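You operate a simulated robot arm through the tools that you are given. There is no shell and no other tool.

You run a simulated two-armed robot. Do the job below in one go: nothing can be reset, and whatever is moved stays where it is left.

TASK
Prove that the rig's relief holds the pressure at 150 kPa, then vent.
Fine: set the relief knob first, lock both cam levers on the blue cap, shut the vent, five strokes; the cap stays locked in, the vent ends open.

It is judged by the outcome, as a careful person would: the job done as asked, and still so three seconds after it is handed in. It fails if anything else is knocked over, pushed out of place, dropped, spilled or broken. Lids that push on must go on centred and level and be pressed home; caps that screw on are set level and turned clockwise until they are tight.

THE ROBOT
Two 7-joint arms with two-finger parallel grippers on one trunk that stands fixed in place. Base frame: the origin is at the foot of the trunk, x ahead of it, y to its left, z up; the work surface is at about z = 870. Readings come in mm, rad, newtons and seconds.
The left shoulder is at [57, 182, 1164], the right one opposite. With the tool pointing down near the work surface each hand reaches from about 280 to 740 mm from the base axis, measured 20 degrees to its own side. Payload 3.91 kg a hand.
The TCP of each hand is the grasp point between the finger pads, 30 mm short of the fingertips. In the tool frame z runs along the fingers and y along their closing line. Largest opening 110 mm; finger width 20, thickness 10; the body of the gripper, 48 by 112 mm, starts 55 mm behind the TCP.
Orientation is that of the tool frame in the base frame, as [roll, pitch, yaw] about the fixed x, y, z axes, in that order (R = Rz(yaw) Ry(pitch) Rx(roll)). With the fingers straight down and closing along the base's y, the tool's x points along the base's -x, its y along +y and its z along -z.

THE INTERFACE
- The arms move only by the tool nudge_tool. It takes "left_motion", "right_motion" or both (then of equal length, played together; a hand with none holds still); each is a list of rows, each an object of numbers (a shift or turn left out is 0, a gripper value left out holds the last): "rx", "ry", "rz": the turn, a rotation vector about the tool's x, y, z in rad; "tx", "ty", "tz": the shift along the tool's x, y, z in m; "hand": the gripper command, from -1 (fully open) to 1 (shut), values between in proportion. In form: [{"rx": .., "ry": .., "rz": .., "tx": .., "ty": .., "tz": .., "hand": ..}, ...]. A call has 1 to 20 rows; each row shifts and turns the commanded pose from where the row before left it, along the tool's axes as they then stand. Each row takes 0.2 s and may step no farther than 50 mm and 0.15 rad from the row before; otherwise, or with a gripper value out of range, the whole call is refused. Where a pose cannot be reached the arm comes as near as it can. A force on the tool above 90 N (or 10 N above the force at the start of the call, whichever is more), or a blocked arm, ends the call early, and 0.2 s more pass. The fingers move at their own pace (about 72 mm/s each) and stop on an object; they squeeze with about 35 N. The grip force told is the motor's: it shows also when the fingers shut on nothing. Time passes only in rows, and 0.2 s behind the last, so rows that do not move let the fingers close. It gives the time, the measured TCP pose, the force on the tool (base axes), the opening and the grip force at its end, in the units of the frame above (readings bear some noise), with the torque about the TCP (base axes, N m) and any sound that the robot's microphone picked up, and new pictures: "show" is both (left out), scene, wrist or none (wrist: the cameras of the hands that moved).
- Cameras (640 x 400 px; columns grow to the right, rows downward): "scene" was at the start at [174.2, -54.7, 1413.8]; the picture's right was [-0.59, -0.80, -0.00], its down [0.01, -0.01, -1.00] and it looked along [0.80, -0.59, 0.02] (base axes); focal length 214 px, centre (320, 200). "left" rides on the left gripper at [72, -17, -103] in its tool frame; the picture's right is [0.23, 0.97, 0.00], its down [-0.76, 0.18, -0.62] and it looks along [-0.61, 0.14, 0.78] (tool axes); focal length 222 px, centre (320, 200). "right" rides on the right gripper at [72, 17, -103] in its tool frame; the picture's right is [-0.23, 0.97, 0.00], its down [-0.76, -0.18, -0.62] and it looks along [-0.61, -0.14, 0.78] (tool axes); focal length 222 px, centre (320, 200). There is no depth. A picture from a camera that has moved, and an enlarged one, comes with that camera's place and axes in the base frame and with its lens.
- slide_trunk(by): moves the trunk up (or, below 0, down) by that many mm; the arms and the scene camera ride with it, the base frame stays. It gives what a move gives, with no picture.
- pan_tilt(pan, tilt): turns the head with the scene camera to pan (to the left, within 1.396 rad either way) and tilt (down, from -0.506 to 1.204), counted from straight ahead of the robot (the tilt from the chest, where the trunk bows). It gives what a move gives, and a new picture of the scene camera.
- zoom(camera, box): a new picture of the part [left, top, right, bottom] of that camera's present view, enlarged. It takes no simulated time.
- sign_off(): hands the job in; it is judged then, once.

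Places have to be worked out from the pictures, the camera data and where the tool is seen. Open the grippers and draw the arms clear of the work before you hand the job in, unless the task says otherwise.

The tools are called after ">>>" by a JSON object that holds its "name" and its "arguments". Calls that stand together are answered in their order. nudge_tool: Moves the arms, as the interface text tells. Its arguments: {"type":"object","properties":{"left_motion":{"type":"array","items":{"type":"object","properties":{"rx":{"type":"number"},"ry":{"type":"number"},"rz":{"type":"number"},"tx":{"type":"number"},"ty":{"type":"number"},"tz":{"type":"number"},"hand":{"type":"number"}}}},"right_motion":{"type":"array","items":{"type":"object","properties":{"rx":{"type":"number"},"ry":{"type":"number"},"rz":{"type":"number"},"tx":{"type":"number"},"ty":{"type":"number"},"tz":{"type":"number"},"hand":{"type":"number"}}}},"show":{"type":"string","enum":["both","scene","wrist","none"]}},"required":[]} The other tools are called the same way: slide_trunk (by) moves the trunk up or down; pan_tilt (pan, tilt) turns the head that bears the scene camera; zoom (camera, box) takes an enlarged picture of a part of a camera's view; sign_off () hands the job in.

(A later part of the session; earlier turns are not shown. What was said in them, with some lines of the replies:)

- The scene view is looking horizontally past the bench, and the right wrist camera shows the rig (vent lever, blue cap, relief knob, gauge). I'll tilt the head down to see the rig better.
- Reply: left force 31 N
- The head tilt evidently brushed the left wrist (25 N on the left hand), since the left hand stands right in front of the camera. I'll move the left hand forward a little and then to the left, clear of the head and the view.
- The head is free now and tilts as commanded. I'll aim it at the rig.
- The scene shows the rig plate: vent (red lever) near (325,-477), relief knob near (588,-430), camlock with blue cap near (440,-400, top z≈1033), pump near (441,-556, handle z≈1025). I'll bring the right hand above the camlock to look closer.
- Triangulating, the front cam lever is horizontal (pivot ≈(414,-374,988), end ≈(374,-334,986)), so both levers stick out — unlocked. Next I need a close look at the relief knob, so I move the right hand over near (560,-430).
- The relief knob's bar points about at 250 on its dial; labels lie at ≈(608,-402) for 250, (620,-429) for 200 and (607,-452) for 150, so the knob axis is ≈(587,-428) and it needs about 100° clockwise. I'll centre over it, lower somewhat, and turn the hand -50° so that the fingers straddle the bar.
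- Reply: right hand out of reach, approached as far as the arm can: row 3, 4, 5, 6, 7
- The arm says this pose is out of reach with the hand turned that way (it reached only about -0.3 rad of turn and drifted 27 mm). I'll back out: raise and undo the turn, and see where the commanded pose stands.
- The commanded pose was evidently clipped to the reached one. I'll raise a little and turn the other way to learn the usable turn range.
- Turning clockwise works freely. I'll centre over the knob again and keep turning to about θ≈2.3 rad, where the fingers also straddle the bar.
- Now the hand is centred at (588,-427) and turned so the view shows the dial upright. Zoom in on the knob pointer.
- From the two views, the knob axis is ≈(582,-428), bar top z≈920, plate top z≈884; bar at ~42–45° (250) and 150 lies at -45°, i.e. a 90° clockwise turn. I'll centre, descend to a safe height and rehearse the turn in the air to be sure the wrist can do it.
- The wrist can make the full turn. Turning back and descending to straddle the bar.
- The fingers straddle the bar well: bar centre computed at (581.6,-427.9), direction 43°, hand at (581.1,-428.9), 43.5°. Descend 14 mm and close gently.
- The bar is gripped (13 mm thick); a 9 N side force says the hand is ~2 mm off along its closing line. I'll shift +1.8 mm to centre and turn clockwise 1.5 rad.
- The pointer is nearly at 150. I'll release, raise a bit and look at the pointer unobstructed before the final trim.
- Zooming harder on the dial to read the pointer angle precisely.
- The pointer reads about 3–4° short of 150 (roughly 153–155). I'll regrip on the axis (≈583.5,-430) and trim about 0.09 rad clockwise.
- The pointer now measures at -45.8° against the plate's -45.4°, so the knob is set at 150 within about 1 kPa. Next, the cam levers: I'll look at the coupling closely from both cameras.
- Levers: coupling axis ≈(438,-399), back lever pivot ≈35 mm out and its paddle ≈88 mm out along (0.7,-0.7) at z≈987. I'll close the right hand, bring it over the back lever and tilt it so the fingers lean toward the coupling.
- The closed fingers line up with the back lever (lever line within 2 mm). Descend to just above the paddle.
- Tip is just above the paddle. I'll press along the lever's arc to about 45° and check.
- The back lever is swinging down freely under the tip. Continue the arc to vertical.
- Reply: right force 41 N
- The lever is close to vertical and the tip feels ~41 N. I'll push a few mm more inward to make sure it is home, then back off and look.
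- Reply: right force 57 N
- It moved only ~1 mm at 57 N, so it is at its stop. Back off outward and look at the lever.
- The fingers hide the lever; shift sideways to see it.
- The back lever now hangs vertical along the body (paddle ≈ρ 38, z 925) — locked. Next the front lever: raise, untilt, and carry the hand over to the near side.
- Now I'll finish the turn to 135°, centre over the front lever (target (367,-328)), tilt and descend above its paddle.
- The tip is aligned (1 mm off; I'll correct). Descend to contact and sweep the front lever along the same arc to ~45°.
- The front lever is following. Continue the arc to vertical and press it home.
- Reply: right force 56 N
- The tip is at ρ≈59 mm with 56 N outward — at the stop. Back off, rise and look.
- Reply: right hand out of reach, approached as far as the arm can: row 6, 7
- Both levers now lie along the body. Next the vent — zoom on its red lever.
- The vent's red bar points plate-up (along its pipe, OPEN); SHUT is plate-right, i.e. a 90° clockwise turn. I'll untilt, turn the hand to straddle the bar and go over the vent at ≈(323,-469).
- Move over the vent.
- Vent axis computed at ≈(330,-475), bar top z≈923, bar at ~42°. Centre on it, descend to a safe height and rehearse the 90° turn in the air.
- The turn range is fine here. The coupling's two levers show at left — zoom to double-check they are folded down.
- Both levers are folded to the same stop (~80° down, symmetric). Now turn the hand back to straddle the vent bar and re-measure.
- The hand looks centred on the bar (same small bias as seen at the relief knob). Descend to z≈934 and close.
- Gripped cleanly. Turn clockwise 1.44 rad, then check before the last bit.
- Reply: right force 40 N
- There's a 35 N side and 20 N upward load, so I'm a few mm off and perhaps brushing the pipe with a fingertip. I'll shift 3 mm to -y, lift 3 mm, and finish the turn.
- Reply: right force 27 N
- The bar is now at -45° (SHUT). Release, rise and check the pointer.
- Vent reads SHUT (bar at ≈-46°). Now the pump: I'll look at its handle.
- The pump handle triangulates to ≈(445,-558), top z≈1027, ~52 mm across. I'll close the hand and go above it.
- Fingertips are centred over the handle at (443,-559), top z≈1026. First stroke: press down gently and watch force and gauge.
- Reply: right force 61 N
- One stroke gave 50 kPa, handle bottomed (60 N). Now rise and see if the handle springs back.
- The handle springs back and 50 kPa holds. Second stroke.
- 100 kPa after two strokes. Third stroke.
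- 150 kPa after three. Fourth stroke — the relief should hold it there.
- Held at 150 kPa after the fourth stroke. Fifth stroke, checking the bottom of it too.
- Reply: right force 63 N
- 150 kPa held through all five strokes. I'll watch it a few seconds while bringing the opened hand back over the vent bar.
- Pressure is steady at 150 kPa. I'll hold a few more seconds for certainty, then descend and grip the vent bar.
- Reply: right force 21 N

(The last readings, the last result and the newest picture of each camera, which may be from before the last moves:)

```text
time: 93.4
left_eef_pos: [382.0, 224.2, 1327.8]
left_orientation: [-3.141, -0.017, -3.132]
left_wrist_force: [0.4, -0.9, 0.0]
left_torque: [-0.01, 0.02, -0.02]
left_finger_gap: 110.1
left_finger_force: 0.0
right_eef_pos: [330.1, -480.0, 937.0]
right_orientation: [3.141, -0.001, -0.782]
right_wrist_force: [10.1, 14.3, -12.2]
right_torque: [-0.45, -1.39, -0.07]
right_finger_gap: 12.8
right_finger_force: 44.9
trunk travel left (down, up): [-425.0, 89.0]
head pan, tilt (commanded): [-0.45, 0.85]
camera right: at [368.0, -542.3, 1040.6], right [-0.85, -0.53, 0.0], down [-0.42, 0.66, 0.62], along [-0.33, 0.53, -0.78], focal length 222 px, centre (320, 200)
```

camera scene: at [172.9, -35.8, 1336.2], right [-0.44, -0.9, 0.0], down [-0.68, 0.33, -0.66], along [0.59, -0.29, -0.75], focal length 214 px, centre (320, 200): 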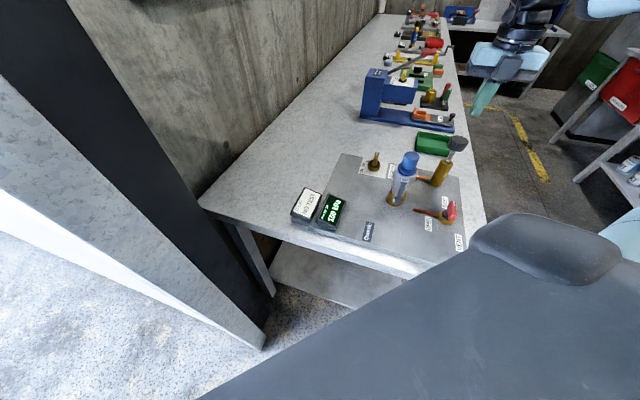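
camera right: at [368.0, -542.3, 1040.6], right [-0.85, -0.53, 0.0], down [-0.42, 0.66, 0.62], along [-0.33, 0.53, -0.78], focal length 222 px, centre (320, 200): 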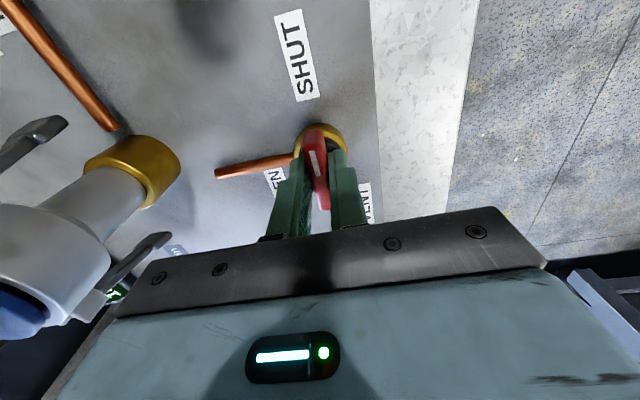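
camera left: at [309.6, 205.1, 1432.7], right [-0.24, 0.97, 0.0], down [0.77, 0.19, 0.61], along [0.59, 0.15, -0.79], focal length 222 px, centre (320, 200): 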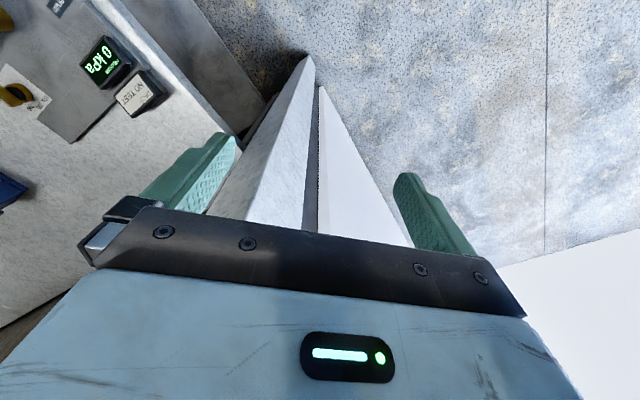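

The DROP display now reads 0 kPa — the hold is proven. The vent bar is gripped; I relieve the small side load and turn it back counter-clockwise to OPEN.

>>> {"name": "nudge_tool", "arguments": {"right_motion": [{"ty": -0.0025}, {"rz": -0.12}, {"rz": -0.12}, {"rz": -0.12}, {"rz": -0.12}, {"rz": -0.12}, {"rz": -0.12}, {"rz": -0.12}, {"rz": -0.12}, {"rz": -0.12}, {"rz": -0.12}, {"rz": -0.12}, {"rz": -0.12}, {}], "show": "wrist"}}

>>> {"name": "zoom", "arguments": {"camera": "scene", "box": [285, 155, 475, 260]}}

```text
time: 96.4
left_eef_pos: [380.8, 222.2, 1327.3]
left_orientation: [-3.139, -0.017, -3.132]
left_wrist_force: [0.4, 0.2, -0.3]
left_torque: [-0.04, -0.05, 0.03]
left_finger_gap: 109.9
left_finger_force: 0.0
right_eef_pos: [330.8, -475.8, 936.4]
right_orientation: [3.139, 0.002, 0.662]
right_wrist_force: [3.2, 7.9, -2.6]
right_torque: [1.25, -0.82, -0.02]
right_finger_gap: 12.7
right_finger_force: 45.1
trunk travel left (down, up): [-425.0, 89.0]
head pan, tilt (commanded): [-0.45, 0.85]
camera right: at [396.2, -445.3, 1040.3], right [0.42, -0.91, 0.0], down [-0.71, -0.33, 0.62], along [-0.57, -0.26, -0.78], focal length 222 px, centre (320, 200)
```

right: 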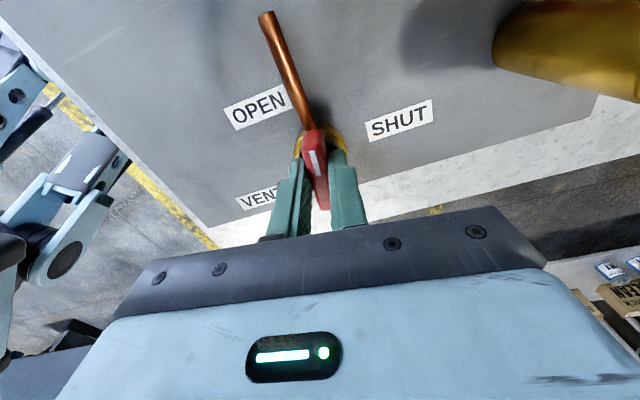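

```text
3.37 times, centred on (380, 208) of scene
camera zoom: at [173.1, -34.8, 1336.3], right [-0.44, -0.9, 0.0], down [-0.68, 0.33, -0.66], along [0.59, -0.29, -0.75], focal length 722 px, centre (118, 175)
```

zoom: 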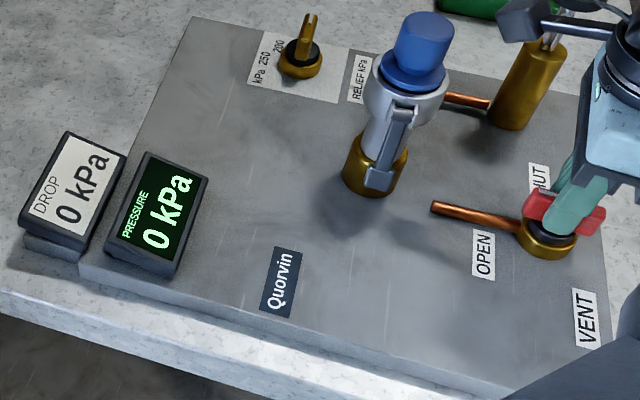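

Vented: 0 kPa with DROP still 0 kPa. I turn the last 0.11 rad to bring the bar squarely to OPEN, then release and rise.

>>> {"name": "nudge_tool", "arguments": {"right_motion": [{"rz": -0.06}, {"rz": -0.055}, {}, {"hand": 0.5}, {"hand": 0.2}, {}, {"tz": -0.02}, {"tz": -0.03}, {"tz": -0.03}, {"tz": -0.04}, {}], "show": "wrist"}}

>>> {"name": "zoom", "arguments": {"camera": "right", "box": [250, 40, 390, 180]}}

>>> {"name": "zoom", "arguments": {"camera": "scene", "box": [285, 145, 475, 260]}}

```text
time: 98.8
left_eef_pos: [382.0, 221.1, 1327.6]
left_orientation: [-3.14, -0.015, -3.131]
left_wrist_force: [-0.3, -0.6, -0.5]
left_torque: [-0.01, 0.02, 0.01]
left_finger_gap: 109.8
left_finger_force: 0.0
right_eef_pos: [331.9, -477.4, 1056.8]
right_orientation: [3.138, 0.004, 0.775]
right_wrist_force: [0.4, 0.2, 0.6]
right_torque: [0.01, 0.01, 0.0]
right_finger_gap: 43.9
right_finger_force: 0.0
trunk travel left (down, up): [-425.0, 89.0]
head pan, tilt (commanded): [-0.45, 0.85]
camera right: at [394.4, -438.6, 1159.2], right [0.52, -0.85, 0.0], down [-0.67, -0.4, 0.63], along [-0.53, -0.33, -0.78], focal length 222 px, centre (320, 200)
```

right: 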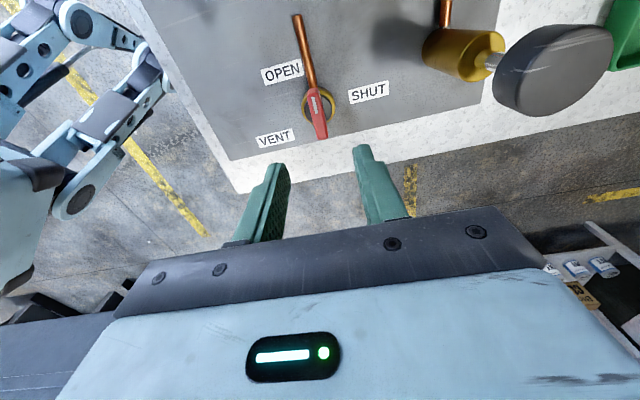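

```text
2.86 times, centred on (320, 110) of right
camera zoom: at [394.4, -438.6, 1159.2], right [0.52, -0.85, 0.0], down [-0.67, -0.4, 0.63], along [-0.53, -0.33, -0.78], focal length 635 px, centre (320, 457)
```

zoom: 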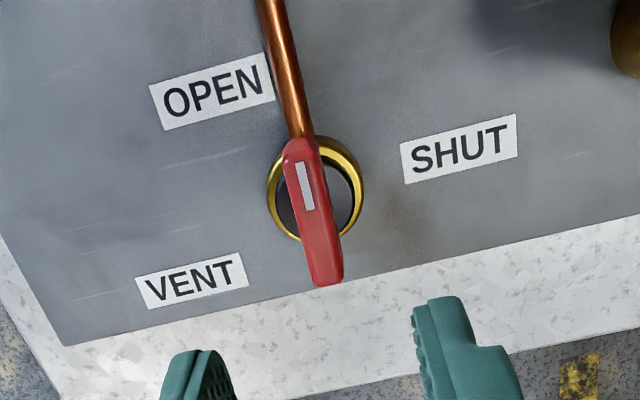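

```text
3.37 times, centred on (380, 202) of scene
camera zoom: at [173.0, -35.8, 1336.2], right [-0.44, -0.9, 0.0], down [-0.68, 0.33, -0.66], along [0.59, -0.29, -0.75], focal length 722 px, centre (118, 192)
```

zoom: 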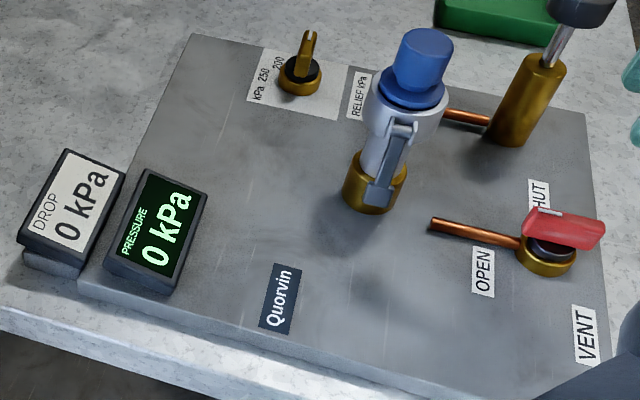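

Vent bar is aligned with its pipe at OPEN, gauge 0. Now open the hand and draw the arm up and back, clear of the rig.

>>> {"name": "nudge_tool", "arguments": {"right_motion": [{"tz": -0.05}, {"tz": -0.05}, {"tz": -0.05}, {"tz": -0.04, "hand": -1.0}, {"tx": 0.018, "ty": -0.0335}, {"tx": 0.018, "ty": -0.0335}, {"tx": 0.018, "ty": -0.0335}, {"tx": 0.018, "ty": -0.0335}, {}, {}], "show": "both"}}

>>> {"name": "zoom", "arguments": {"camera": "scene", "box": [285, 125, 485, 255]}}

>>> {"name": "zoom", "arguments": {"camera": "right", "box": [240, 0, 480, 160]}}

```text
time: 101.0
left_eef_pos: [381.3, 222.5, 1327.8]
left_orientation: [-3.139, -0.013, -3.132]
left_wrist_force: [-0.2, -0.1, 0.0]
left_torque: [0.0, 0.02, 0.02]
left_finger_gap: 110.1
left_finger_force: 0.0
right_eef_pos: [288.8, -329.2, 1245.2]
right_orientation: [3.138, 0.003, 0.774]
right_wrist_force: [-0.3, -0.1, 0.0]
right_torque: [-0.02, 0.01, -0.02]
right_finger_gap: 110.1
right_finger_force: 0.2
trunk travel left (down, up): [-425.0, 89.0]
head pan, tilt (commanded): [-0.45, 0.85]
camera scene: at [172.5, -35.1, 1336.3], right [-0.44, -0.9, 0.0], down [-0.68, 0.33, -0.66], along [0.59, -0.29, -0.75], focal length 214 px, centre (320, 200)
camera right: at [350.6, -291.2, 1349.2], right [0.52, -0.85, 0.0], down [-0.67, -0.4, 0.63], along [-0.53, -0.33, -0.78], focal length 222 px, centre (320, 200)
```

scene: 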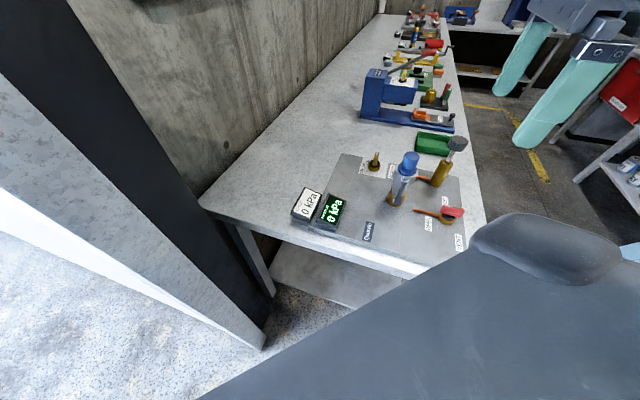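
right: 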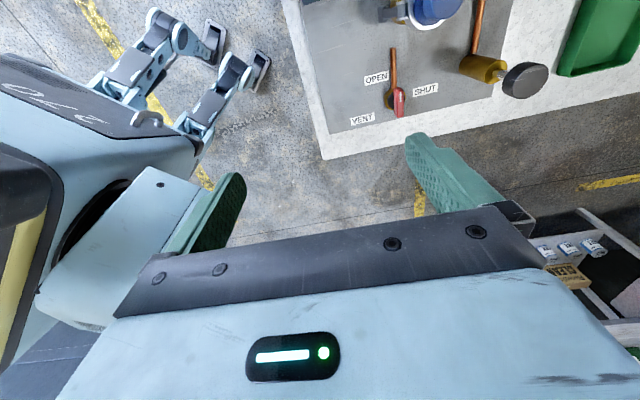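

```text
3.08 times, centred on (385, 190) of scene
camera zoom: at [172.5, -35.1, 1336.3], right [-0.44, -0.9, 0.0], down [-0.68, 0.33, -0.66], along [0.59, -0.29, -0.75], focal length 660 px, centre (120, 231)
```

zoom: 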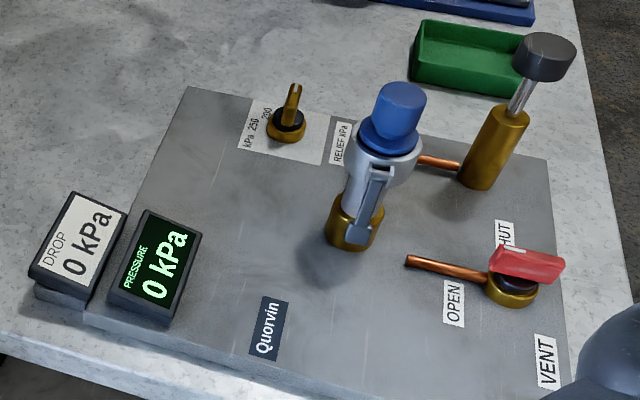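

```text
2.50 times, centred on (360, 80) of right
camera zoom: at [350.6, -291.2, 1349.2], right [0.52, -0.85, 0.0], down [-0.67, -0.4, 0.63], along [-0.53, -0.33, -0.78], focal length 555 px, centre (220, 500)
```

zoom: 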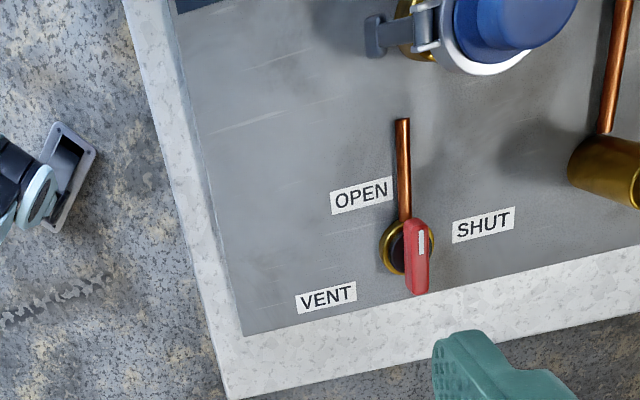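

All of it checks out. The relief knob is at 150, both cam levers are folded down and the cap is in. The gauge held 150 kPa with DROP at 0 kPa, the vent is now open and the gauge reads 0. Both hands are open and clear, so I'm handing in.

>>> {"name": "sign_off", "arguments": {}}

```text
The job is handed in.
```

The relief held the rig at 150 kPa, and the rig is now vented and handed in.

- **Relief knob:** set first, from about 250 down to 150.
- **Cam levers:** both folded down to their stops, about 10° short of vertical, with no click heard. The blue cap stayed in.
- **Pressure:** with the vent shut, the strokes gave 50, 100, 150, 150 and 150 kPa. After about 7 seconds the gauge still read 150 and the DROP display showed 0 kPa.
- **Vent:** turned back to OPEN, and the gauge reads 0 kPa.

Early on, tilting the head pushed its camera against the left wrist with about 25 N. I moved that arm clear, and nothing on the bench was touched by it. Both hands are open and drawn back from the rig.
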